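You operate a simulated robot arm through the tools that you are given. There is no shell and no other tool. Be economical: measure what you need, move in short steps, check, and stop when the job is done.

You run a simulated two-armed robot. Do the job below in one go: nothing can be reset, and whatever is moved stays where it is left.

JOB
On the top of the compressor, fold the blue cloth in half, so that its two long edges meet.

Only the result counts: the job must be done as asked and must still hold three seconds after the hand-in. Knocking over, shifting, dropping, spilling or breaking anything else fails it. Flat cloth is picked up by pressing the open fingertips on it (5 to 10 N) and closing them slowly along it; thin cloth reads only 2 to 8 mm in the jaws.

ROBOT AND FRAMES
Two 6-joint arms with two-finger parallel grippers on one trunk, on a base that drives. Base frame: it is fixed to the floor where the robot stands at the start and does not move with it; the origin is under the middle of the robot, x ahead of it, y to its left, z up. Lengths are in m, angles in rad, forces in N, time in s.
The left shoulder is at the start at [0.28, 0.185, 0.645], the right one opposite. With the tool pointing down near the work surface each hand reaches from about 0.56 to 0.94 m from the robot's upright axis, wherever it stands, measured 20 degrees to its own side. Places, roughly: top of the compressor [0.7, 0, 0.4]. Payload 1.57 kg a hand.
Tool frame (each hand has its own): the origin (TCP) lies between the finger pads and is the grasp point; the fingertips stand 0.03 m ahead of it; z points along the fingers, y is the line along which they close. The gripper opens to 0.08 m. The fingers are 0.017 m wide and 0.012 m thick; the gripper's body (0.04 by 0.082 m) begins 0.08 m behind the TCP.
Orientation is that of the tool frame in the base frame, as a unit quaternion [x, y, z, w]. With the fingers straight down and closing along the base's y, the tool's x points along the base's -x, its y along +y and its z along -z.

CONTROLS
- The arms move only by the tool nudge_tool. It takes "left_deltas", "right_deltas" or both (then of equal length, played together; a hand with none holds still); each is a list of rows, each an object (a shift or turn left out is 0, a gripper value left out holds the last) with "translation": the shift along the tool's x, y, z in units of 200 mm (1.0 is 200 mm), a list of three; "rotation": the turn, a rotation vector about the tool's x, y, z in units of 180 degrees (1.0 is 180 degrees), a list of three; "hand": the opening, from 0 (shut) to 1 (fully open). In form: [{"translation": [dx, dy, dz], "rotation": [rx, ry, rz], "hand": hand}, ...]. A call has 1 to 8 rows; each row is the pose to reach, as a shift and turn from the pose commanded when the call began, along the tool's axes at that moment. A call with a number of a shift or a turn outside -1 to 1 is refused whole. Each row takes 0.2 s and may step no farther than 0.05 m and 0.15 rad from the row before; otherwise, or with a gripper value out of range, the whole call is refused. A pose out of reach is approached as far as the arm can. The call stops where the force on the tool passes 40 N (or 10 N more than at its start, if that is more) or the arm is blocked; 0.2 s more then pass. Each finger travels about 0.153 m/s and halts on what it meets, pressing with about 37 N; the grip force reading is that of the motor and also rises with nothing between the fingers. The clock runs only during rows and for 0.2 s after the last one: add rows that repeat a pose to give the fingers time. The reply holds the time, the measured pose of the TCP, the force on the tool along the base axes, the opening and the grip force, in the units named above and with some noise, with the torque about the TCP (base axes, N m) and any sound that the robot's microphone picked up, and new pictures: "pictures" is both (left out), scene, wrist or none (wrist: the cameras of the hands that moved).
- Cameras (640 x 400 px; columns grow to the right, rows downward): "scene" is now at [0.2483, 0.0168, 1.1027]; the picture's right is [0.21, -0.98, 0.00], its down [-0.56, -0.12, -0.82] and it looks along [0.80, 0.17, -0.57] (base axes); focal length 216 px, centre (320, 200). "left" rides on the left gripper at [0.072, 0.007, -0.122] in its tool frame; the picture's right is [-0.09, 1.00, 0.00], its down [-0.84, -0.08, -0.54] and it looks along [-0.54, -0.05, 0.84] (tool axes); focal length 238 px, centre (320, 200). "right" rides on the right gripper at [0.072, -0.007, -0.122] in its tool frame; the picture's right is [0.09, 1.00, 0.00], its down [-0.84, 0.08, -0.54] and it looks along [-0.54, 0.05, 0.84] (tool axes); focal length 238 px, centre (320, 200). There is no depth. A picture from a camera that has moved, and an enlarged one, comes with that camera's place and axes in the base frame and with its lens.
- raise_lower(by): slides the trunk up (or, below 0, down) by that many m; the arms and the scene camera ride with it, the base frame stays. It gives what a move gives, with no picture.
- roll_base(legs): drives the robot by 1 to 6 legs, each [ahead, turn to the left] in m and rad, along the robot's own axes; the way and the turn of a leg run together, so that a leg with both is an arc; at most 1.5 m and 3.142 rad a leg. The arms and the cameras ride along, it lands a little off, and it stops where it bumps. It gives what a move gives, and a new picture of the scene camera.
- turn_head(pan, tilt): turns the head with the scene camera to pan (to the left, within 1.501 rad either way) and tilt (down, from -0.506 to 1.204), counted from straight ahead of the robot. It gives what a move gives, and a new picture of the scene camera.
- inspect(camera, box): a new picture of the part [left, top, right, bottom] of that camera's present view, enlarged. It takes no simulated time.
- finish_job(): hands the job in; it is judged then, once.

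Work in short steps. Places have to be worked out from the pictures, the camera data and where the tool is seen: move nearer, look again, correct. Check each grasp and each placing, and mend what went wrong. You have 120 turns and 260 pictures in all, those below and enlarged ones among them. Open the grippers and draw the arms clear of the work before you hand the job in, unless the task says otherwise; then end with one line.

The tools are called after ">>>" by a JSON object that holds its "op" and its "data". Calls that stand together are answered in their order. nudge_tool: Moves the arms, as the interface text tells. Its arguments: {"type":"object","properties":{"left_deltas":{"type":"array","items":{"type":"object","properties":{"translation":{"type":"array","items":{"type":"number"}},"rotation":{"type":"array","items":{"type":"number"}},"hand":{"type":"number"}}}},"right_deltas":{"type":"array","items":{"type":"object","properties":{"translation":{"type":"array","items":{"type":"number"}},"rotation":{"type":"array","items":{"type":"number"}},"hand":{"type":"number"}}}},"pictures":{"type":"string","enum":["both","scene","wrist","none"]}},"required":[]} The other tools are called the same way: raise_lower (by) slides the trunk up or down; roll_base (legs) drives the base; turn_head (pan, tilt) turns the head that bears the scene camera; inspect (camera, box) takes an enlarged picture of a part of a camera's view; finish_job () hands the job in.

At the start:

```text
t: 0.0
left_position: [0.5661, 0.2245, 0.9994]
left_ee_rot: [-0.001, 1.0, 0.0, 0.0]
left_force: [0.3, -0.2, -0.8]
left_wrist_torque: [0.01, 0.01, -0.01]
left_finger_gap: 0.0801
left_gripper_force: 0.0
right_position: [0.5713, -0.1864, 0.658]
right_ee_rot: [-0.001, 1.0, 0.0, 0.0]
right_force: [0.7, -0.2, 0.7]
right_wrist_torque: [-0.03, 0.01, 0.01]
right_finger_gap: 0.08
right_gripper_force: 0.0
trunk travel left (down, up): [-0.34, 0.65]
robot x, y, heading: [-0.0004, -0.0044, 0.001]
head pan, tilt: [0.209, 0.611]
```

scene: 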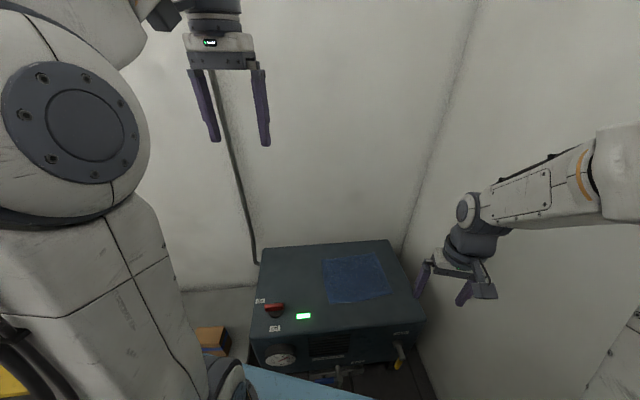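
right: 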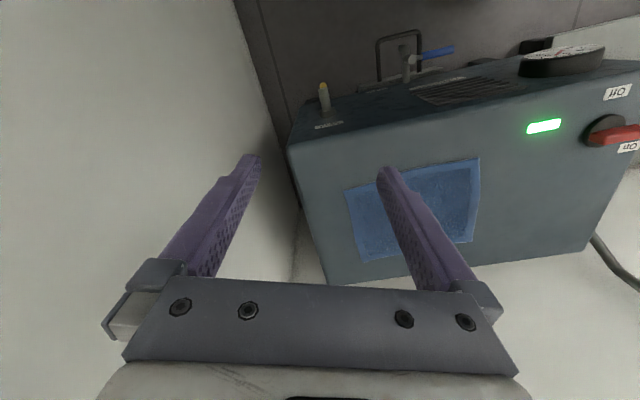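
left: 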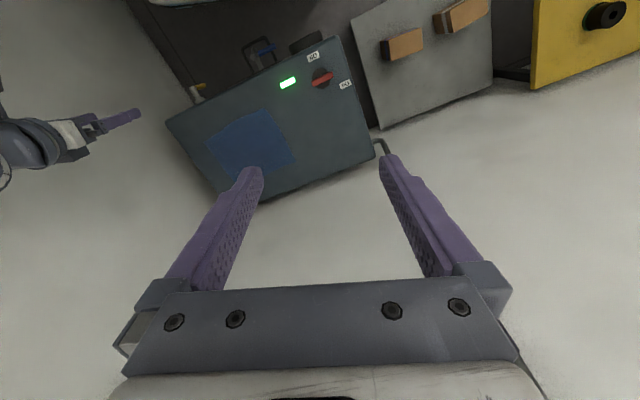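

The cloth lies on the compressor's top, on its right-back part. I take an enlarged look to locate its corners.

>>> {"op": "inspect", "data": {"camera": "scene", "box": [240, 220, 440, 345]}}

>>> {"op": "inspect", "data": {"camera": "right", "box": [280, 100, 600, 300]}}

```text
3.20 times, centred on (340, 282) of scene
camera zoom: at [0.2483, 0.0168, 1.1027], right [0.21, -0.98, 0.0], down [-0.56, -0.12, -0.82], along [0.8, 0.17, -0.57], focal length 692 px, centre (256, -64)
```

zoom: 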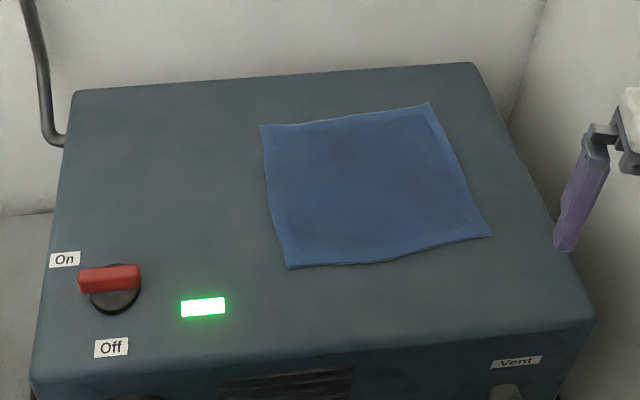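

```text
2.00 times, centred on (440, 200) of right
camera zoom: at [0.4997, -0.1926, 0.7801], right [-0.09, 1.0, 0.0], down [0.84, 0.08, 0.54], along [0.54, 0.05, -0.84], focal length 477 px, centre (80, 200)
```

zoom: 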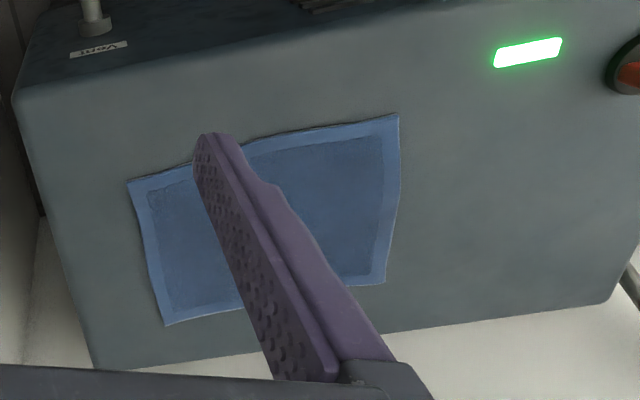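

From the two views I judge the top at z≈0.43 and the cloth corners at about A(0.80,0.13), B(0.87,-0.07), C(0.70,-0.14), D(0.63,0.06). The long edges are therefore AB (far) and DC (near). I bring both hands towards the far edge, high up, with a yaw of +0.37.

>>> {"op": "nudge_tool", "data": {"right_deltas": [{"translation": [-0.158, 0.075, 0], "rotation": [0, 0, -0.0196]}, {"translation": [-0.317, 0.15, 0], "rotation": [0, 0, -0.0393]}, {"translation": [-0.475, 0.225, 0], "rotation": [0, 0, -0.0589]}, {"translation": [-0.633, 0.3, 0], "rotation": [0, 0, -0.0785]}, {"translation": [-0.792, 0.375, 0], "rotation": [0, 0, -0.0982]}, {"translation": [-0.95, 0.45, 0], "rotation": [0, 0, -0.1178]}], "left_deltas": [{"translation": [-0.125, -0.05, 0.167], "rotation": [0, 0, -0.0196]}, {"translation": [-0.25, -0.1, 0.333], "rotation": [0, 0, -0.0393]}, {"translation": [-0.375, -0.15, 0.5], "rotation": [0, 0, -0.0589]}, {"translation": [-0.5, -0.2, 0.667], "rotation": [0, 0, -0.0785]}, {"translation": [-0.625, -0.25, 0.833], "rotation": [0, 0, -0.0982]}, {"translation": [-0.75, -0.3, 1.0], "rotation": [0, 0, -0.1178]}], "pictures": "both"}}

```text
t: 1.4
left_position: [0.7145, 0.1641, 0.8016]
left_ee_rot: [-0.185, 0.983, 0.0, 0.001]
left_force: [-0.8, -0.8, 0.4]
left_wrist_torque: [0.01, -0.04, -0.01]
left_finger_gap: 0.0799
left_gripper_force: 0.0
right_position: [0.7642, -0.094, 0.658]
right_ee_rot: [-0.184, 0.983, 0.0, -0.001]
right_force: [-0.6, -0.4, 0.6]
right_wrist_torque: [0.0, 0.01, -0.01]
right_finger_gap: 0.0799
right_gripper_force: 0.0
trunk travel left (down, up): [-0.34, 0.65]
robot x, y, heading: [-0.001, 0.0023, -0.0]
head pan, tilt: [0.209, 0.611]
camera scene: at [0.2478, 0.0168, 1.1029], right [0.21, -0.98, 0.0], down [-0.56, -0.12, -0.82], along [0.8, 0.17, -0.57], focal length 216 px, centre (320, 200)
camera right: at [0.6994, -0.1264, 0.7804], right [-0.45, 0.89, 0.0], down [0.75, 0.38, 0.54], along [0.49, 0.24, -0.84], focal length 238 px, centre (320, 200)
camera left: at [0.6453, 0.1434, 0.9226], right [-0.28, 0.96, 0.0], down [0.81, 0.23, 0.54], along [0.52, 0.15, -0.84], focal length 238 px, centre (320, 200)
```

scene: 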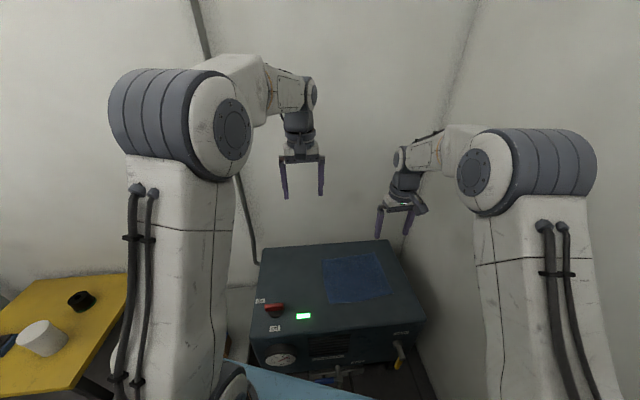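
right: 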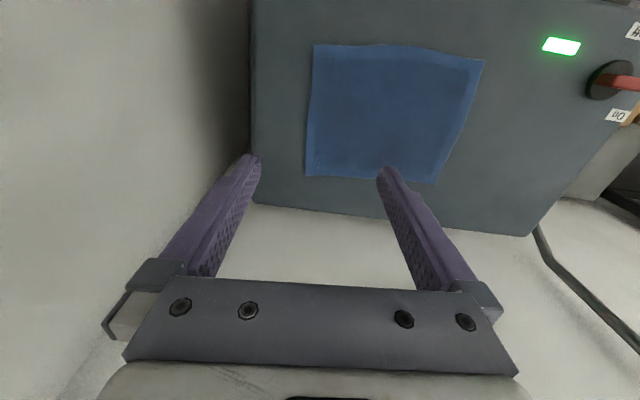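
left: 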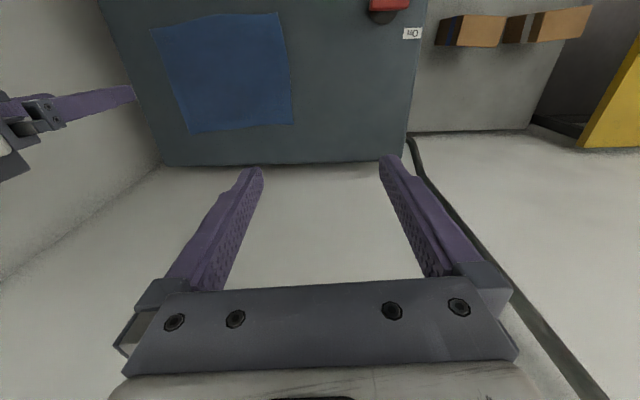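

Both hand cameras agree with the corner estimates (A≈(0.79,0.13), B≈(0.872,-0.068), z≈0.43). I lower the hands to a hover above the grip points just inside the far edge, fingers half open.

>>> {"op": "nudge_tool", "data": {"right_deltas": [{"translation": [-0.104, 0.008, 0.128], "hand": 0.5}, {"translation": [-0.208, 0.016, 0.256], "hand": 0.5}, {"translation": [-0.312, 0.024, 0.384], "hand": 0.5}, {"translation": [-0.416, 0.032, 0.512], "hand": 0.5}, {"translation": [-0.52, 0.04, 0.64], "hand": 0.5}], "left_deltas": [{"translation": [-0.054, -0.09, 0.18], "hand": 0.5}, {"translation": [-0.108, -0.18, 0.36], "hand": 0.5}, {"translation": [-0.162, -0.27, 0.54], "hand": 0.5}, {"translation": [-0.216, -0.36, 0.72], "hand": 0.5}, {"translation": [-0.27, -0.45, 0.9], "hand": 0.5}], "pictures": "both"}}

```text
t: 2.6
left_position: [0.7952, 0.0993, 0.6187]
left_ee_rot: [-0.183, 0.983, 0.0, 0.0]
left_force: [0.3, -0.2, 0.3]
left_wrist_torque: [-0.02, -0.04, 0.02]
left_finger_gap: 0.0399
left_gripper_force: 0.2
right_position: [0.8572, -0.0505, 0.5316]
right_ee_rot: [-0.183, 0.983, 0.001, 0.001]
right_force: [0.0, 0.5, 1.0]
right_wrist_torque: [0.03, -0.01, 0.02]
right_finger_gap: 0.0399
right_gripper_force: 0.1
trunk travel left (down, up): [-0.34, 0.65]
robot x, y, heading: [-0.0014, -0.0003, 0.001]
head pan, tilt: [0.209, 0.611]
camera scene: at [0.2478, 0.0168, 1.1029], right [0.21, -0.98, 0.0], down [-0.56, -0.12, -0.82], along [0.8, 0.17, -0.57], focal length 216 px, centre (320, 200)
camera right: at [0.7937, -0.0824, 0.6543], right [-0.45, 0.89, 0.0], down [0.75, 0.38, 0.54], along [0.49, 0.24, -0.84], focal length 238 px, centre (320, 200)
camera left: at [0.7269, 0.0799, 0.7403], right [-0.27, 0.96, 0.0], down [0.81, 0.23, 0.54], along [0.52, 0.15, -0.84], focal length 238 px, centre (320, 200)
```

scene: 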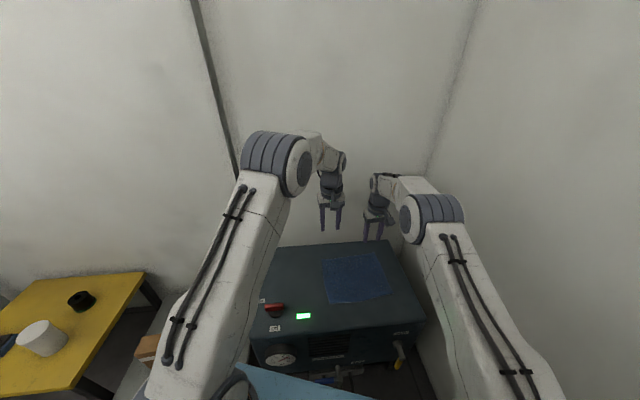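
right: 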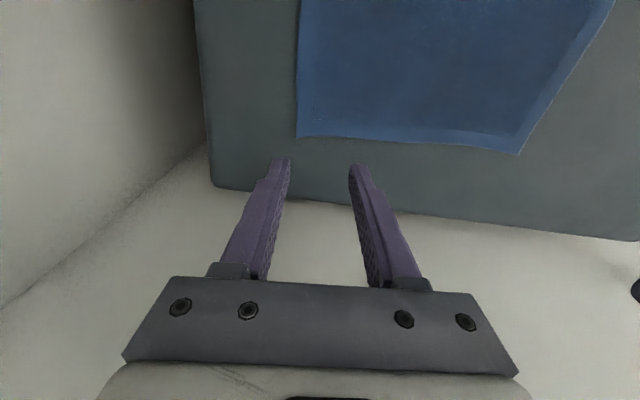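
left: 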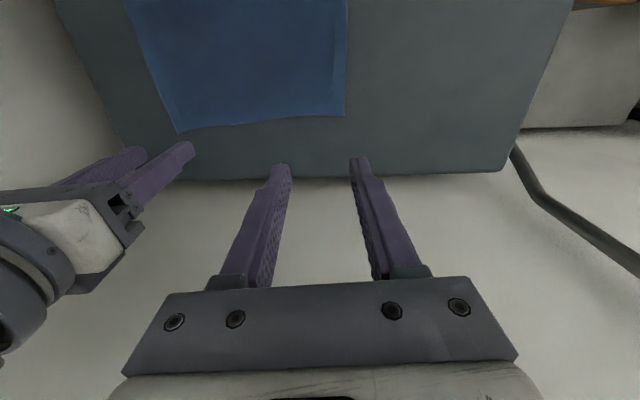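

Refined corners: A≈(0.789,0.132), B≈(0.870,-0.071). I centre the hands 8 mm inside the far edge and 30 mm in from each corner, and go down to about 15 mm above the cloth.

>>> {"op": "nudge_tool", "data": {"right_deltas": [{"translation": [0.023, 0.03, 0.094]}, {"translation": [0.023, 0.03, 0.188]}, {"translation": [0.023, 0.03, 0.283]}, {"translation": [0.023, 0.03, 0.283]}], "left_deltas": [{"translation": [0.013, 0.013, 0.18]}, {"translation": [0.013, 0.013, 0.36]}, {"translation": [0.013, 0.013, 0.54]}, {"translation": [0.013, 0.013, 0.7185]}], "pictures": "both"}}

```text
t: 3.6
left_position: [0.795, 0.101, 0.4759]
left_ee_rot: [-0.185, 0.983, -0.001, 0.001]
left_force: [0.6, 0.7, -0.2]
left_wrist_torque: [-0.02, -0.02, 0.02]
left_finger_gap: 0.0399
left_gripper_force: 0.1
right_position: [0.8496, -0.0471, 0.4738]
right_ee_rot: [-0.185, 0.983, 0.0, 0.0]
right_force: [0.2, 0.0, -0.3]
right_wrist_torque: [0.0, 0.01, -0.01]
right_finger_gap: 0.0397
right_gripper_force: 0.0
trunk travel left (down, up): [-0.34, 0.65]
robot x, y, heading: [0.0006, 0.0018, 0.003]
head pan, tilt: [0.209, 0.611]
camera scene: at [0.2482, 0.0168, 1.1028], right [0.21, -0.98, 0.0], down [-0.56, -0.12, -0.82], along [0.8, 0.17, -0.57], focal length 216 px, centre (320, 200)
camera right: at [0.7851, -0.0776, 0.5964], right [-0.45, 0.9, 0.0], down [0.75, 0.37, 0.54], along [0.49, 0.24, -0.84], focal length 238 px, centre (320, 200)
camera left: at [0.7257, 0.0815, 0.5979], right [-0.27, 0.96, 0.0], down [0.81, 0.23, 0.54], along [0.52, 0.15, -0.84], focal length 238 px, centre (320, 200)
```

scene: 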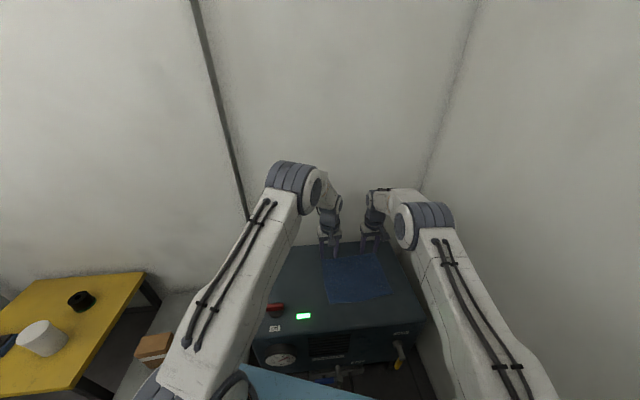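
right: 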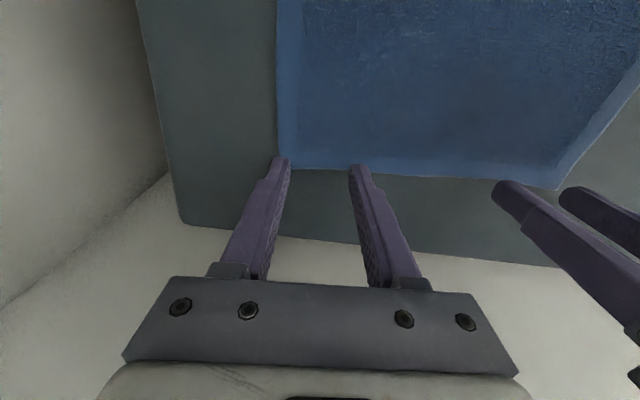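
left: 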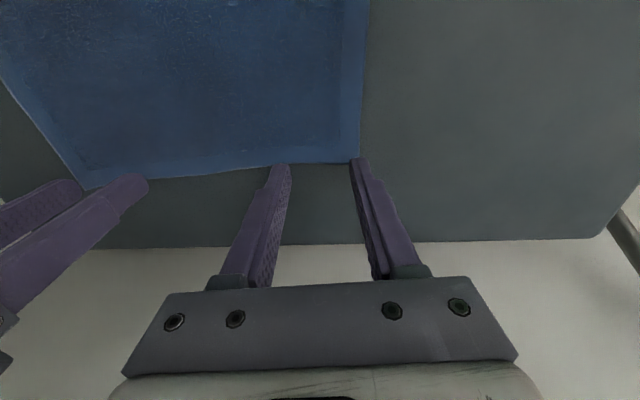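

Both hands straddle the planned points; the left is only ~5 mm inside the edge, so I shift it 4 mm inwards. Then I lower both gently to near contact.

>>> {"op": "nudge_tool", "data": {"right_deltas": [{"translation": [0, 0, 0.02]}, {"translation": [0, 0, 0.04]}, {"translation": [0, 0, 0.06]}, {"translation": [0, 0, 0.06]}], "left_deltas": [{"translation": [0.02, 0, 0.02]}, {"translation": [0.02, 0, 0.04]}, {"translation": [0.02, 0, 0.065]}, {"translation": [0.02, 0, 0.065]}], "pictures": "wrist"}}

```text
t: 4.6
left_position: [0.7927, 0.1001, 0.4644]
left_ee_rot: [-0.183, 0.983, 0.0, 0.001]
left_force: [-0.3, 0.2, 1.1]
left_wrist_torque: [-0.03, -0.02, 0.01]
left_finger_gap: 0.04
left_gripper_force: 0.0
right_position: [0.85, -0.0468, 0.4612]
right_ee_rot: [-0.184, 0.983, -0.001, 0.001]
right_force: [-3.0, 0.8, 11.9]
right_wrist_torque: [0.05, 0.1, -0.08]
right_finger_gap: 0.0397
right_gripper_force: 0.0
trunk travel left (down, up): [-0.34, 0.65]
robot x, y, heading: [-0.0008, -0.0023, 0.004]
head pan, tilt: [0.209, 0.611]
camera right: at [0.7845, -0.0784, 0.5848], right [-0.45, 0.9, 0.0], down [0.75, 0.37, 0.54], along [0.49, 0.24, -0.84], focal length 238 px, centre (320, 200)
camera left: at [0.7231, 0.0799, 0.5863], right [-0.27, 0.96, 0.0], down [0.81, 0.23, 0.54], along [0.52, 0.15, -0.84], focal length 238 px, centre (320, 200)
```

right: 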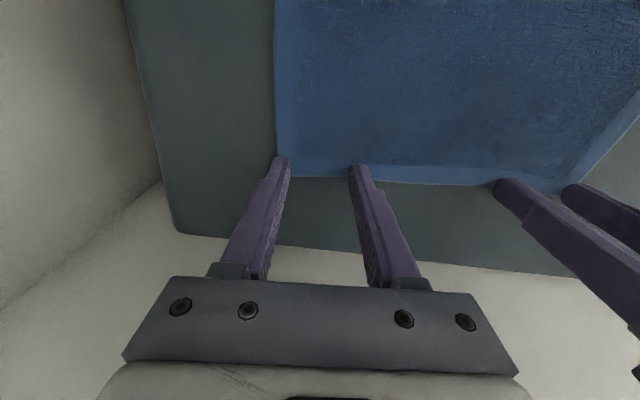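
left: 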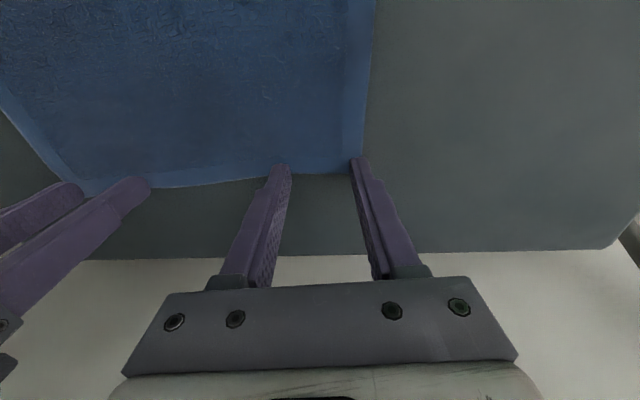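

Contact comes at TCP z≈0.461 (right hand 12 N). The outer fingers sit right on the short edges, so I lift the right slightly, narrow both openings to ~29 mm, and press again gently.

>>> {"op": "nudge_tool", "data": {"right_deltas": [{"translation": [0, 0.0, -0.03], "hand": 0.5}, {"translation": [0, 0.01, -0.03], "hand": 0.36}, {"translation": [0, 0.01, -0.03], "hand": 0.36}, {"translation": [0, 0.01, -0.01], "hand": 0.36}, {"translation": [0, 0.01, -0.004], "hand": 0.36}], "left_deltas": [{"translation": [0, 0, 0], "hand": 0.5}, {"translation": [0, -0.01, 0], "hand": 0.36}, {"translation": [0, -0.01, 0.0], "hand": 0.36}, {"translation": [0, -0.01, 0.012], "hand": 0.36}, {"translation": [0, -0.01, 0.02], "hand": 0.36}], "pictures": "wrist"}}

```text
t: 5.8
left_position: [0.7933, 0.0972, 0.4624]
left_ee_rot: [-0.184, 0.983, -0.001, 0.001]
left_force: [-7.0, 3.4, 27.9]
left_wrist_torque: [0.02, 0.32, -0.07]
left_finger_gap: 0.0288
left_gripper_force: 0.0
right_position: [0.8481, -0.0448, 0.4626]
right_ee_rot: [-0.185, 0.983, 0.0, 0.001]
right_force: [-1.7, 0.1, 3.5]
right_wrist_torque: [0.01, 0.05, 0.01]
right_finger_gap: 0.0286
right_gripper_force: 0.1
trunk travel left (down, up): [-0.34, 0.65]
robot x, y, heading: [-0.0032, -0.002, 0.002]
head pan, tilt: [0.209, 0.611]
camera right: at [0.7838, -0.0767, 0.5857], right [-0.45, 0.89, 0.0], down [0.75, 0.38, 0.54], along [0.49, 0.24, -0.84], focal length 238 px, centre (320, 200)
camera left: at [0.7241, 0.0779, 0.5842], right [-0.27, 0.96, 0.0], down [0.81, 0.23, 0.54], along [0.52, 0.15, -0.84], focal length 238 px, centre (320, 200)
```

right: 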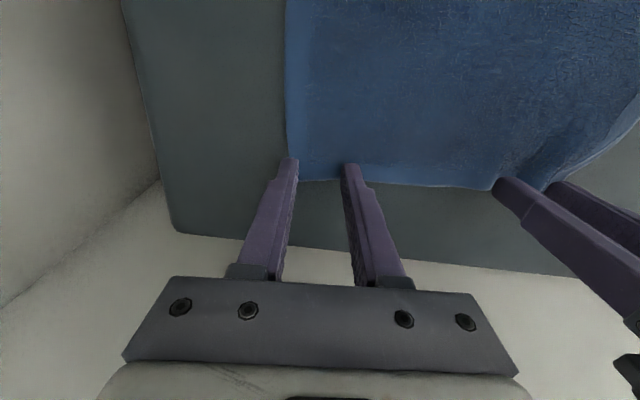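
left: 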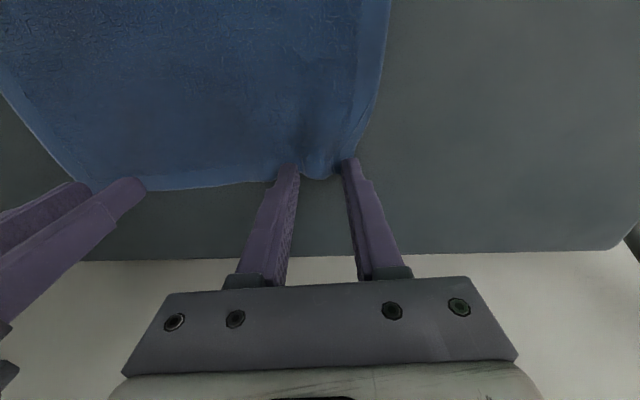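

The left hand already gathers a small ridge but presses 28 N; I ease it to ~8 N, press the right slightly more, and close both slowly.

>>> {"op": "nudge_tool", "data": {"right_deltas": [{"translation": [0, 0, 0.003], "hand": 0.36}, {"translation": [0, 0, 0.003], "hand": 0.31}, {"translation": [0, 0, 0.003], "hand": 0.26}, {"translation": [0, 0, 0.003], "hand": 0.21}, {"translation": [0, 0, 0.003], "hand": 0.16}, {"translation": [0, 0, 0.003], "hand": 0.11}, {"translation": [0, 0, 0.003], "hand": 0.06}, {"translation": [0, 0, 0.003], "hand": 0.0}], "left_deltas": [{"translation": [0, 0, -0.0095], "hand": 0.36}, {"translation": [0, 0, -0.0095], "hand": 0.31}, {"translation": [0, 0, -0.0095], "hand": 0.26}, {"translation": [0, 0, -0.0095], "hand": 0.21}, {"translation": [0, 0, -0.0095], "hand": 0.16}, {"translation": [0, 0, -0.0095], "hand": 0.11}, {"translation": [0, 0, -0.0095], "hand": 0.06}, {"translation": [0, 0, -0.0095], "hand": 0.0}], "pictures": "wrist"}}

```text
t: 7.6
left_position: [0.7929, 0.0974, 0.4626]
left_ee_rot: [-0.184, 0.983, -0.001, 0.001]
left_force: [4.4, -9.7, 17.2]
left_wrist_torque: [-0.34, -0.05, 0.09]
left_finger_gap: 0.0075
left_gripper_force: 27.3
right_position: [0.8486, -0.0433, 0.4626]
right_ee_rot: [-0.184, 0.983, 0.001, 0.001]
right_force: [-3.6, 9.6, 15.1]
right_wrist_torque: [0.34, 0.15, -0.08]
right_finger_gap: 0.0042
right_gripper_force: 24.9
trunk travel left (down, up): [-0.34, 0.65]
robot x, y, heading: [0.0007, 0.002, -0.0]
head pan, tilt: [0.209, 0.611]
camera right: at [0.7838, -0.0756, 0.5846], right [-0.45, 0.89, 0.0], down [0.75, 0.37, 0.54], along [0.49, 0.24, -0.84], focal length 238 px, centre (320, 200)
camera left: at [0.7241, 0.0773, 0.5844], right [-0.27, 0.96, 0.0], down [0.81, 0.23, 0.54], along [0.52, 0.15, -0.84], focal length 238 px, centre (320, 200)
```

right: 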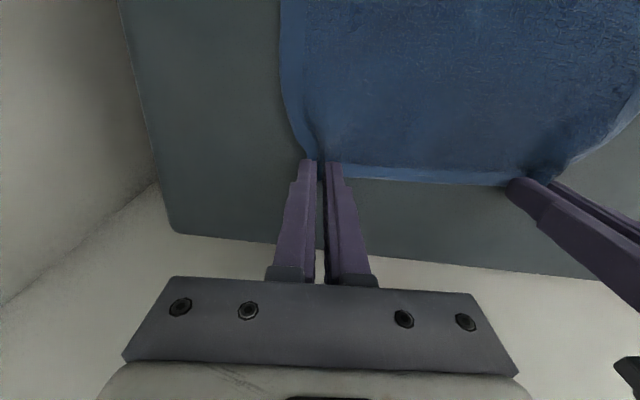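
left: 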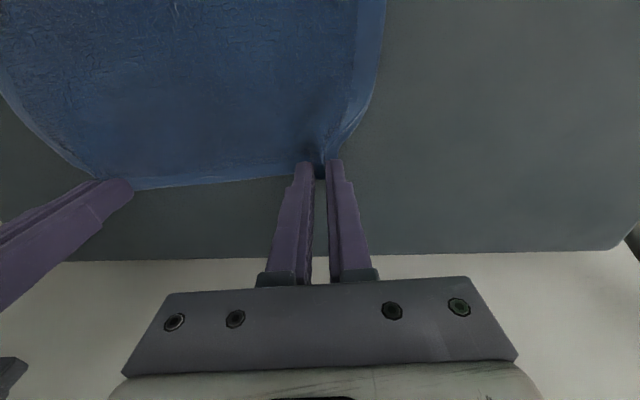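

Both jaws read cloth (7.5 and 4.2 mm). I lift along the first part of an arc about the cloth's mid-line, tilting the fingers slightly forward, and easing the hands 2 mm together.

>>> {"op": "nudge_tool", "data": {"right_deltas": [{"translation": [0.0036, 0.01, -0.054], "rotation": [0, -0.012, 0]}, {"translation": [0.014, 0.01, -0.107], "rotation": [0, -0.024, 0]}, {"translation": [0.0316, 0.01, -0.159], "rotation": [0, -0.036, 0]}, {"translation": [0.0556, 0.01, -0.2075], "rotation": [0, -0.048, 0]}, {"translation": [0.0858, 0.01, -0.2526], "rotation": [0, -0.06, 0]}, {"translation": [0.1216, 0.01, -0.2934], "rotation": [0, -0.072, 0]}, {"translation": [0.1624, 0.01, -0.3292], "rotation": [0, -0.084, 0]}, {"translation": [0.2075, 0.01, -0.3594], "rotation": [0, -0.096, 0]}], "left_deltas": [{"translation": [0.0036, -0.01, -0.054], "rotation": [0, -0.012, 0]}, {"translation": [0.014, -0.01, -0.107], "rotation": [0, -0.024, 0]}, {"translation": [0.0316, -0.01, -0.159], "rotation": [0, -0.036, 0]}, {"translation": [0.0556, -0.01, -0.2075], "rotation": [0, -0.048, 0]}, {"translation": [0.0858, -0.01, -0.2526], "rotation": [0, -0.06, 0]}, {"translation": [0.1216, -0.01, -0.2934], "rotation": [0, -0.072, 0]}, {"translation": [0.1624, -0.01, -0.3292], "rotation": [0, -0.084, 0]}, {"translation": [0.2075, -0.01, -0.3594], "rotation": [0, -0.096, 0]}], "pictures": "both"}}

>>> {"op": "inspect", "data": {"camera": "scene", "box": [240, 180, 440, 305]}}

```text
t: 9.4
left_position: [0.7552, 0.0797, 0.5324]
left_ee_rot: [-0.182, 0.972, 0.027, 0.148]
left_force: [2.0, -5.0, 1.0]
left_wrist_torque: [-0.18, -0.04, -0.02]
left_finger_gap: 0.0051
left_gripper_force: 25.4
right_position: [0.8093, -0.0588, 0.5339]
right_ee_rot: [-0.182, 0.972, 0.028, 0.148]
right_force: [-1.9, 5.2, -1.3]
right_wrist_torque: [0.15, 0.11, 0.0]
right_finger_gap: 0.0042
right_gripper_force: 25.0
trunk travel left (down, up): [-0.34, 0.65]
robot x, y, heading: [-0.0037, -0.0004, -0.002]
head pan, tilt: [0.209, 0.611]
camera scene: at [0.2485, 0.0169, 1.1027], right [0.21, -0.98, 0.0], down [-0.56, -0.12, -0.82], along [0.8, 0.17, -0.57], focal length 216 px, centre (320, 200)
camera right: at [0.7144, -0.1024, 0.629], right [-0.44, 0.9, -0.03], down [0.57, 0.3, 0.77], along [0.7, 0.32, -0.64], focal length 238 px, centre (320, 200)
camera left: at [0.6546, 0.0476, 0.6276], right [-0.28, 0.96, 0.03], down [0.62, 0.16, 0.77], along [0.73, 0.23, -0.64], focal length 238 px, centre (320, 200)
```

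scene: 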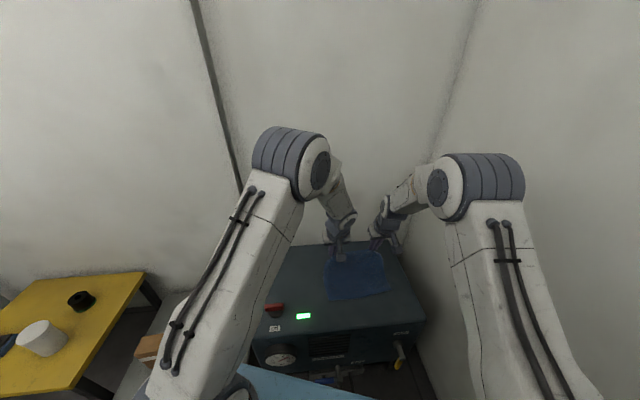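
right: 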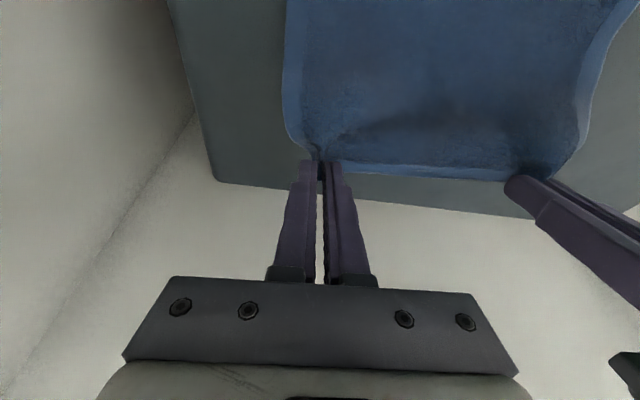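
left: 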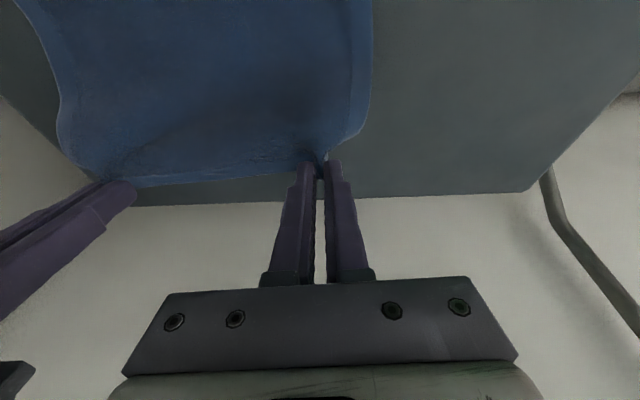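

```text
3.20 times, centred on (340, 242) of scene
camera zoom: at [0.2485, 0.0169, 1.1027], right [0.21, -0.98, 0.0], down [-0.56, -0.12, -0.82], along [0.8, 0.17, -0.57], focal length 692 px, centre (256, 64)
```

zoom: 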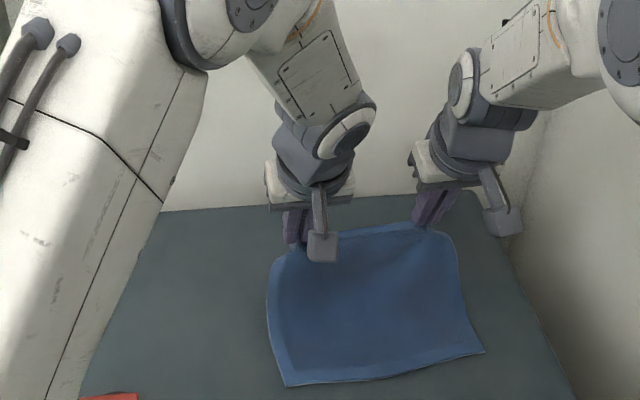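

The far edge is lifted cleanly by both hands; the near edge has slipped ~12 mm inwards (now D≈(0.633,0.066), C≈(0.716,-0.131)). I carry on over the top of the arc with more forward tilt.

>>> {"op": "nudge_tool", "data": {"right_deltas": [{"translation": [0.046, 0, -0.03], "rotation": [0, -0.012, 0]}, {"translation": [0.092, 0, -0.06], "rotation": [0, -0.0239, 0]}, {"translation": [0.147, 0, -0.08], "rotation": [0, -0.0358, 0]}, {"translation": [0.2015, 0, -0.0955], "rotation": [0, -0.0477, 0]}, {"translation": [0.26, 0, -0.1], "rotation": [0, -0.0597, 0]}, {"translation": [0.317, 0, -0.101], "rotation": [0, -0.0716, 0]}, {"translation": [0.375, 0, -0.092], "rotation": [0, -0.0836, 0]}, {"translation": [0.4315, 0, -0.0795], "rotation": [0, -0.0955, 0]}], "left_deltas": [{"translation": [0.046, 0, -0.03], "rotation": [0, -0.012, 0]}, {"translation": [0.092, 0, -0.06], "rotation": [0, -0.0239, 0]}, {"translation": [0.147, 0, -0.08], "rotation": [0, -0.0358, 0]}, {"translation": [0.2015, 0, -0.0955], "rotation": [0, -0.0477, 0]}, {"translation": [0.26, 0, -0.1], "rotation": [0, -0.0597, 0]}, {"translation": [0.317, 0, -0.101], "rotation": [0, -0.0716, 0]}, {"translation": [0.375, 0, -0.092], "rotation": [0, -0.0836, 0]}, {"translation": [0.4315, 0, -0.0795], "rotation": [0, -0.0955, 0]}], "pictures": "both"}}

>>> {"op": "inspect", "data": {"camera": "scene", "box": [240, 200, 440, 325]}}

```text
t: 11.2
left_position: [0.6753, 0.0493, 0.5232]
left_ee_rot: [-0.176, 0.938, 0.053, 0.293]
left_force: [2.3, -5.2, 0.7]
left_wrist_torque: [-0.13, -0.04, -0.06]
left_finger_gap: 0.0049
left_gripper_force: 25.5
right_position: [0.7288, -0.0913, 0.5225]
right_ee_rot: [-0.178, 0.939, 0.055, 0.291]
right_force: [-2.3, 5.0, -0.7]
right_wrist_torque: [0.15, 0.04, 0.09]
right_finger_gap: 0.0041
right_gripper_force: 24.7
right hand out of reach, approached as far as the arm can: row 4, 5, 6
trunk travel left (down, up): [-0.34, 0.65]
robot x, y, heading: [0.0007, 0.0025, 0.004]
head pan, tilt: [0.209, 0.611]
camera scene: at [0.2483, 0.0169, 1.1027], right [0.21, -0.98, 0.0], down [-0.56, -0.12, -0.82], along [0.8, 0.17, -0.57], focal length 216 px, centre (320, 200)
camera right: at [0.6112, -0.1427, 0.5836], right [-0.43, 0.9, -0.05], down [0.33, 0.21, 0.92], along [0.84, 0.38, -0.39], focal length 238 px, centre (320, 200)
camera left: at [0.5525, 0.0083, 0.5831], right [-0.29, 0.96, 0.05], down [0.38, 0.07, 0.92], along [0.88, 0.28, -0.39], focal length 238 px, centre (320, 200)
```

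scene: 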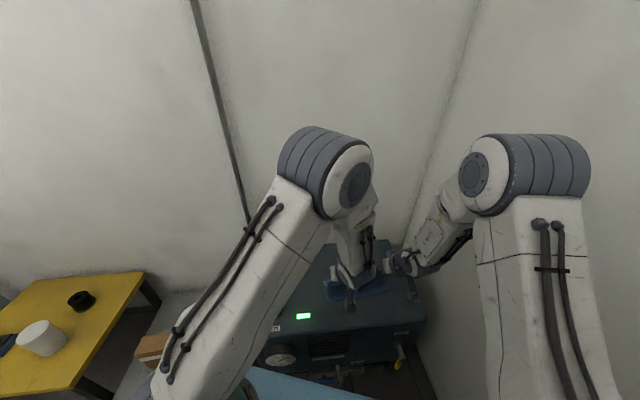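
right: 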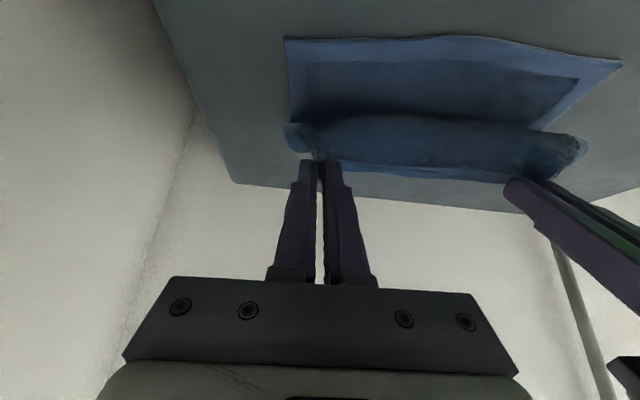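
left: 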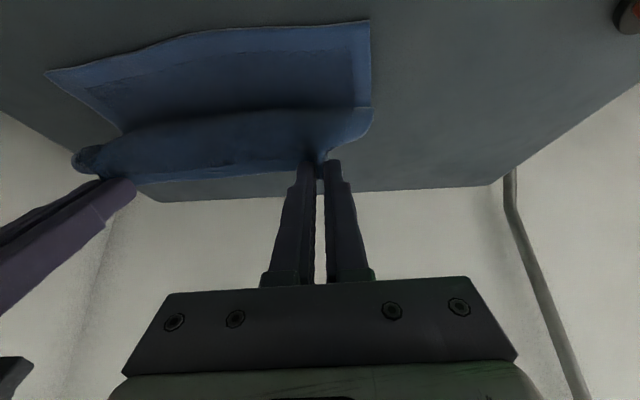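

```text
3.20 times, centred on (340, 262) of scene
camera zoom: at [0.2483, 0.0169, 1.1027], right [0.21, -0.98, 0.0], down [-0.56, -0.12, -0.82], along [0.8, 0.17, -0.57], focal length 692 px, centre (256, 0)
```

zoom: 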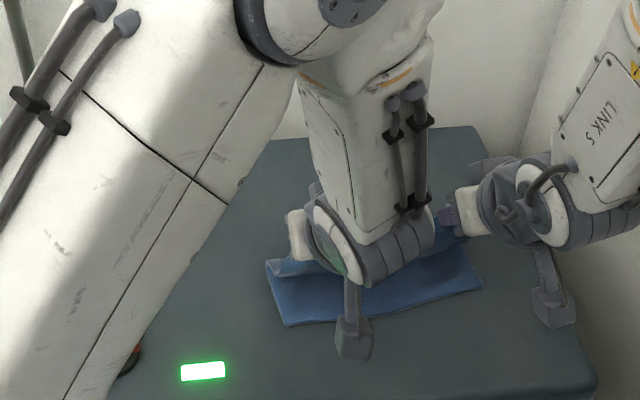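

The cloth hangs in a clean bend over its lower half, with the near edge at about D(0.628,0.070)–C(0.713,-0.128). I continue down and back while tilting to ~0.8 rad so the gripped edge will turn over properly.

>>> {"op": "nudge_tool", "data": {"right_deltas": [{"translation": [0.042, 0, 0.007], "rotation": [0, -0.016, 0]}, {"translation": [0.084, 0, 0.014], "rotation": [0, -0.032, 0]}, {"translation": [0.126, 0, 0.021], "rotation": [0, -0.048, 0]}, {"translation": [0.168, 0, 0.029], "rotation": [0, -0.0637, 0]}], "left_deltas": [{"translation": [0.042, 0, 0.007], "rotation": [0, -0.016, 0]}, {"translation": [0.084, 0, 0.014], "rotation": [0, -0.032, 0]}, {"translation": [0.126, 0, 0.021], "rotation": [0, -0.048, 0]}, {"translation": [0.168, 0, 0.029], "rotation": [0, -0.0637, 0]}], "pictures": "wrist"}}

```text
t: 12.2
left_position: [0.6624, 0.0284, 0.5112]
left_ee_rot: [-0.169, 0.905, 0.075, 0.382]
left_force: [7.4, -13.2, 2.1]
left_wrist_torque: [-0.37, -0.25, -0.27]
left_finger_gap: 0.0064
left_gripper_force: 26.0
left hand out of reach, approached as far as the arm can: row 3, 4
right_position: [0.7406, -0.1053, 0.534]
right_ee_rot: [-0.17, 0.914, 0.079, 0.361]
right_force: [-8.0, 13.2, -2.4]
right_wrist_torque: [0.3, 0.26, 0.3]
right_finger_gap: 0.0044
right_gripper_force: 25.1
right hand out of reach, approached as far as the arm can: row 1, 2, 3, 4
trunk travel left (down, up): [-0.34, 0.65]
robot x, y, heading: [-0.0035, 0.0015, -0.0]
head pan, tilt: [0.209, 0.611]
camera right: at [0.6167, -0.1613, 0.5725], right [-0.43, 0.9, -0.04], down [0.2, 0.14, 0.97], along [0.88, 0.41, -0.24], focal length 238 px, centre (320, 200)
camera left: at [0.5327, -0.016, 0.5448], right [-0.3, 0.95, 0.07], down [0.21, -0.01, 0.98], along [0.93, 0.31, -0.2], focal length 238 px, centre (320, 200)
```

right: 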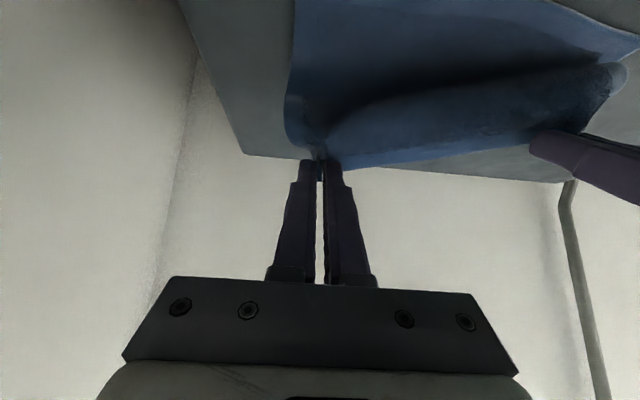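
left: 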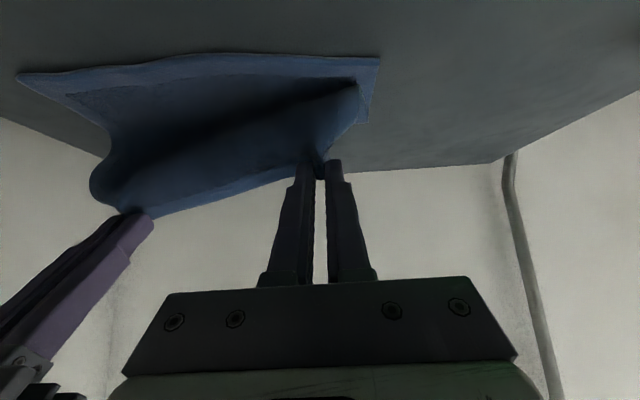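

The extra tilt is out of reach and skewed the hands. I start backing out of that tilt with a small test step to see how the commands respond.

>>> {"op": "nudge_tool", "data": {"right_deltas": [{"translation": [-0.042, 0, 0.0015], "rotation": [0, 0.016, 0]}], "left_deltas": [{"translation": [-0.042, 0, 0.0015], "rotation": [0, 0.016, 0]}], "pictures": "none"}}

```text
t: 12.6
left_position: [0.668, 0.0305, 0.5179]
left_ee_rot: [-0.171, 0.915, 0.068, 0.36]
left_force: [8.4, -12.9, 2.4]
left_wrist_torque: [-0.36, -0.29, -0.21]
left_finger_gap: 0.0063
left_gripper_force: 26.4
right_position: [0.746, -0.1027, 0.539]
right_ee_rot: [-0.172, 0.923, 0.075, 0.337]
right_force: [-9.4, 13.6, -2.9]
right_wrist_torque: [0.35, 0.26, 0.31]
right_finger_gap: 0.0041
right_gripper_force: 24.5
trunk travel left (down, up): [-0.34, 0.65]
robot x, y, heading: [-0.0013, 0.0023, -0.002]
head pan, tilt: [0.209, 0.611]
```

Commands go from the reached pose, so I can bring both hands to a symmetric pose: tilt ~0.5, tips ~45 mm above the surface, about 35 mm short of the near edge.

>>> {"op": "nudge_tool", "data": {"right_deltas": [{"translation": [0.063, 0.03, 0.0245], "rotation": [0, 0.0217, 0]}, {"translation": [0.126, 0.06, 0.049], "rotation": [0, 0.0433, 0]}, {"translation": [0.189, 0.0905, 0.0735], "rotation": [0, 0.065, 0]}], "left_deltas": [{"translation": [0.014, 0.028, 0.019], "rotation": [0, 0.0263, 0]}, {"translation": [0.028, 0.056, 0.038], "rotation": [0, 0.0527, 0]}, {"translation": [0.042, 0.0835, 0.057], "rotation": [0, 0.079, 0]}], "pictures": "wrist"}}

```text
t: 13.4
left_position: [0.662, 0.0486, 0.5009]
left_ee_rot: [-0.178, 0.952, 0.045, 0.244]
left_force: [4.3, -9.4, 1.0]
left_wrist_torque: [-0.29, -0.15, -0.1]
left_finger_gap: 0.0057
left_gripper_force: 25.9
right_position: [0.7228, -0.0929, 0.504]
right_ee_rot: [-0.177, 0.952, 0.056, 0.242]
right_force: [-4.1, 9.5, 0.5]
right_wrist_torque: [0.25, 0.1, 0.13]
right_finger_gap: 0.0043
right_gripper_force: 24.7
trunk travel left (down, up): [-0.34, 0.65]
robot x, y, heading: [-0.0006, 0.0017, 0.001]
head pan, tilt: [0.209, 0.611]
camera right: at [0.6117, -0.144, 0.5767], right [-0.44, 0.9, -0.02], down [0.42, 0.23, 0.88], along [0.8, 0.38, -0.48], focal length 238 px, centre (320, 200)
camera left: at [0.5473, 0.0107, 0.5746], right [-0.28, 0.96, 0.04], down [0.47, 0.1, 0.88], along [0.84, 0.27, -0.48], focal length 238 px, centre (320, 200)
```

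right: 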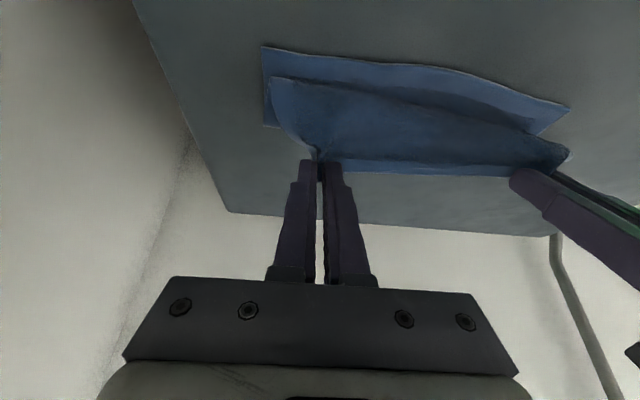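
left: 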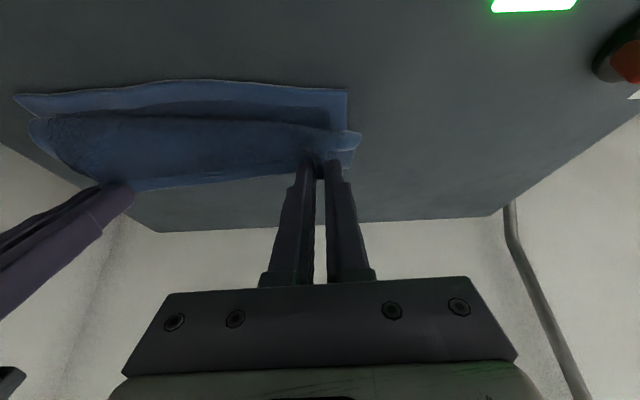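

The lower half has turned slightly: near edge now D≈(0.642,0.066), C≈(0.700,-0.143) (yaw 0.27). I realign both hands to this edge (yaw −0.11, matched positions) and go down to ~15 mm above the cloth.

>>> {"op": "nudge_tool", "data": {"right_deltas": [{"translation": [0.046, -0.005, 0.0085], "rotation": [0.0034, 0.0032, 0.0061]}, {"translation": [0.092, -0.01, 0.017], "rotation": [0.0067, 0.0064, 0.0123]}, {"translation": [0.138, -0.015, 0.0255], "rotation": [0.0101, 0.0096, 0.0184]}, {"translation": [0.184, -0.02, 0.034], "rotation": [0.0134, 0.0128, 0.0246]}, {"translation": [0.23, -0.026, 0.0425], "rotation": [0.0168, 0.016, 0.0307]}], "left_deltas": [{"translation": [0.026, -0.01, 0.0157], "rotation": [0.0034, 0.0032, 0.0061]}, {"translation": [0.052, -0.02, 0.0314], "rotation": [0.0067, 0.0064, 0.0123]}, {"translation": [0.079, -0.03, 0.0471], "rotation": [0.0101, 0.0096, 0.0184]}, {"translation": [0.105, -0.04, 0.0628], "rotation": [0.0134, 0.0128, 0.0246]}, {"translation": [0.1315, -0.0495, 0.0785], "rotation": [0.0168, 0.016, 0.0307]}], "pictures": "wrist"}}

```text
t: 14.6
left_position: [0.6534, 0.0322, 0.4758]
left_ee_rot: [-0.125, 0.966, 0.026, 0.224]
left_force: [3.2, -15.1, -0.3]
left_wrist_torque: [-0.43, -0.13, -0.13]
left_finger_gap: 0.0064
left_gripper_force: 26.2
right_position: [0.6912, -0.1194, 0.4755]
right_ee_rot: [-0.13, 0.966, 0.041, 0.22]
right_force: [-3.8, 14.5, 0.0]
right_wrist_torque: [0.48, 0.08, 0.16]
right_finger_gap: 0.0042
right_gripper_force: 24.3
right hand out of reach, approached as far as the arm can: row 5
trunk travel left (down, up): [-0.34, 0.65]
robot x, y, heading: [-0.0038, 0.0001, 0.005]
head pan, tilt: [0.209, 0.611]
camera right: at [0.5804, -0.1578, 0.5545], right [-0.35, 0.94, -0.02], down [0.48, 0.2, 0.85], along [0.8, 0.29, -0.52], focal length 238 px, centre (320, 200)
camera left: at [0.5375, 0.0093, 0.5542], right [-0.17, 0.98, 0.04], down [0.52, 0.06, 0.85], along [0.84, 0.17, -0.52], focal length 238 px, centre (320, 200)
```

right: 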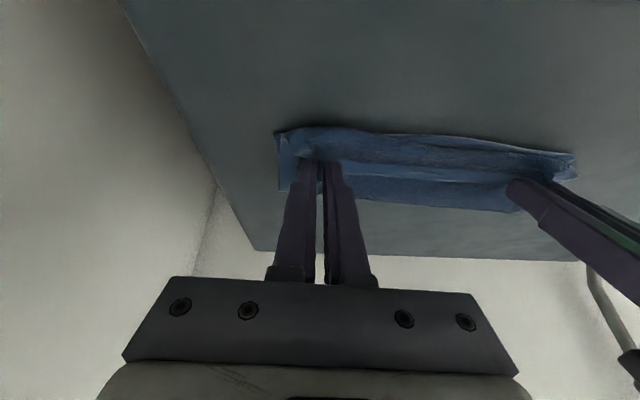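
left: 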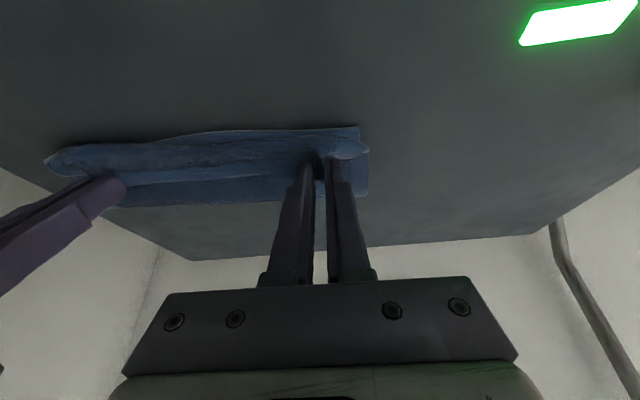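

The gripped edge now sits over the near edge, its hem curled back in the jaws as expected. I lower the last ~13 mm to touch down.

>>> {"op": "nudge_tool", "data": {"right_deltas": [{"translation": [0.014, 0.01, 0.018]}, {"translation": [0.028, 0.015, 0.036]}, {"translation": [0.04, 0.02, 0.05]}], "left_deltas": [{"translation": [0.014, 0, 0.018]}, {"translation": [0.028, 0, 0.036]}, {"translation": [0.04, 0, 0.05]}], "pictures": "wrist"}}

```text
t: 15.4
left_position: [0.6521, 0.0335, 0.4663]
left_ee_rot: [-0.127, 0.965, 0.028, 0.226]
left_force: [4.6, -9.9, 24.5]
left_wrist_torque: [-0.27, -0.33, -0.1]
left_finger_gap: 0.0063
left_gripper_force: 26.1
right_position: [0.6884, -0.1182, 0.469]
right_ee_rot: [-0.129, 0.966, 0.044, 0.219]
right_force: [-1.6, 13.5, 7.8]
right_wrist_torque: [0.44, -0.02, 0.12]
right_finger_gap: 0.0045
right_gripper_force: 24.4
right hand out of reach, approached as far as the arm can: row 3
trunk travel left (down, up): [-0.34, 0.65]
robot x, y, heading: [-0.0012, -0.0025, 0.001]
head pan, tilt: [0.209, 0.611]
camera right: at [0.5788, -0.1576, 0.5472], right [-0.35, 0.94, -0.01], down [0.48, 0.19, 0.85], along [0.8, 0.29, -0.52], focal length 238 px, centre (320, 200)
camera left: at [0.5357, 0.0087, 0.544], right [-0.18, 0.98, 0.04], down [0.51, 0.06, 0.86], along [0.84, 0.17, -0.51], focal length 238 px, centre (320, 200)
```

right: 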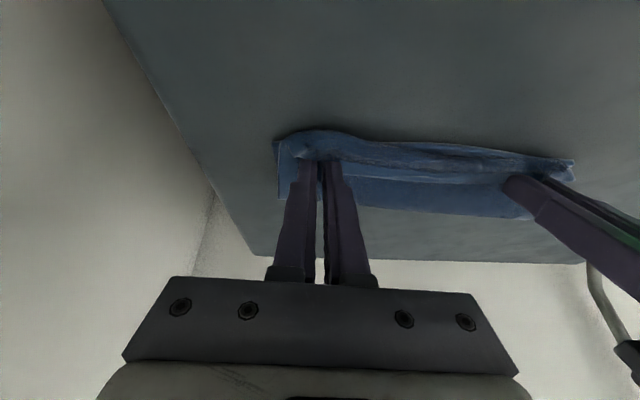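
left: 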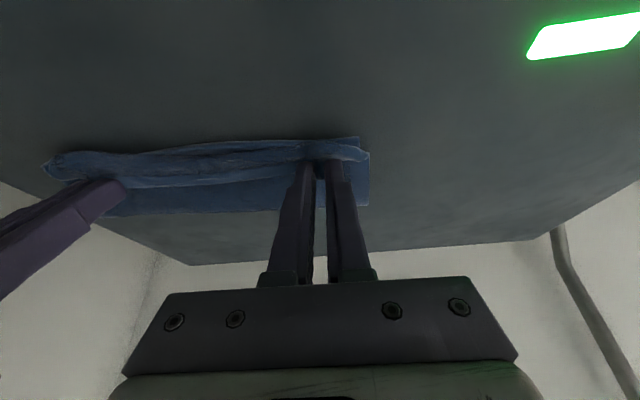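

Touchdown confirmed, and the fold line lies ~93 mm from the near edge — half the width. I open both grippers gently, easing up slightly.

>>> {"op": "nudge_tool", "data": {"right_deltas": [{"translation": [0, 0, -0.005], "hand": 0.1}, {"translation": [0, 0, -0.01], "hand": 0.2}, {"translation": [0, 0, -0.015], "hand": 0.3}, {"translation": [0, 0, -0.02], "hand": 0.36}, {"translation": [0, 0, -0.03], "hand": 0.36}], "left_deltas": [{"translation": [0, 0, -0.01], "hand": 0.1}, {"translation": [0, 0, -0.015], "hand": 0.2}, {"translation": [0, 0, -0.02], "hand": 0.3}, {"translation": [0, 0, -0.025], "hand": 0.36}, {"translation": [0, 0, -0.035], "hand": 0.36}], "pictures": "wrist"}}

```text
t: 16.6
left_position: [0.6444, 0.0333, 0.4695]
left_ee_rot: [-0.127, 0.967, 0.03, 0.22]
left_force: [0.6, 0.5, 3.3]
left_wrist_torque: [0.01, -0.02, -0.01]
left_finger_gap: 0.0261
left_gripper_force: 0.1
right_position: [0.6882, -0.1194, 0.4719]
right_ee_rot: [-0.128, 0.967, 0.043, 0.218]
right_force: [0.8, 1.5, 0.2]
right_wrist_torque: [0.01, -0.01, -0.04]
right_finger_gap: 0.0279
right_gripper_force: 0.0
trunk travel left (down, up): [-0.34, 0.65]
robot x, y, heading: [-0.0017, -0.0007, -0.002]
head pan, tilt: [0.209, 0.611]
camera right: at [0.5767, -0.1587, 0.5508], right [-0.34, 0.94, -0.01], down [0.49, 0.19, 0.85], along [0.8, 0.29, -0.52], focal length 238 px, centre (320, 200)
camera left: at [0.5294, 0.0091, 0.5479], right [-0.18, 0.98, 0.04], down [0.52, 0.06, 0.85], along [0.84, 0.17, -0.52], focal length 238 px, centre (320, 200)
```

right: 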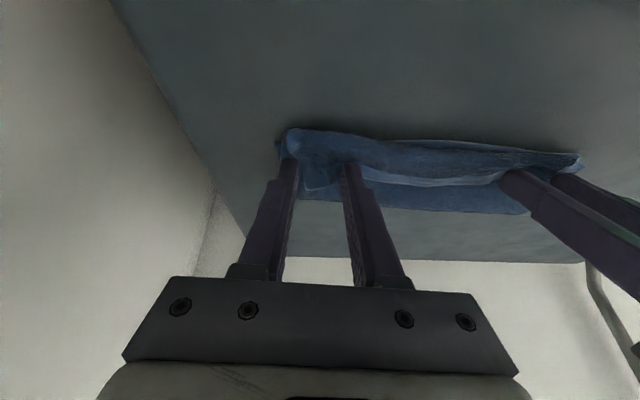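
left: 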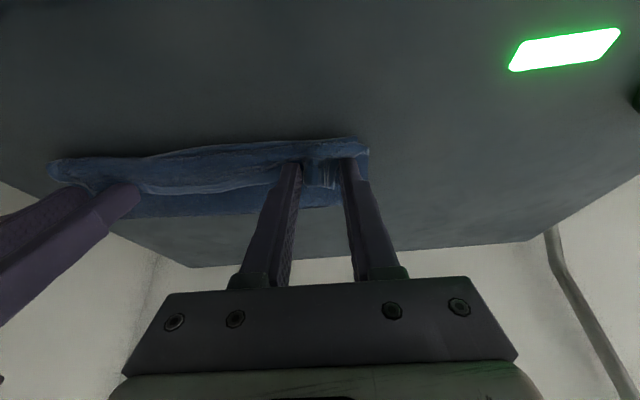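

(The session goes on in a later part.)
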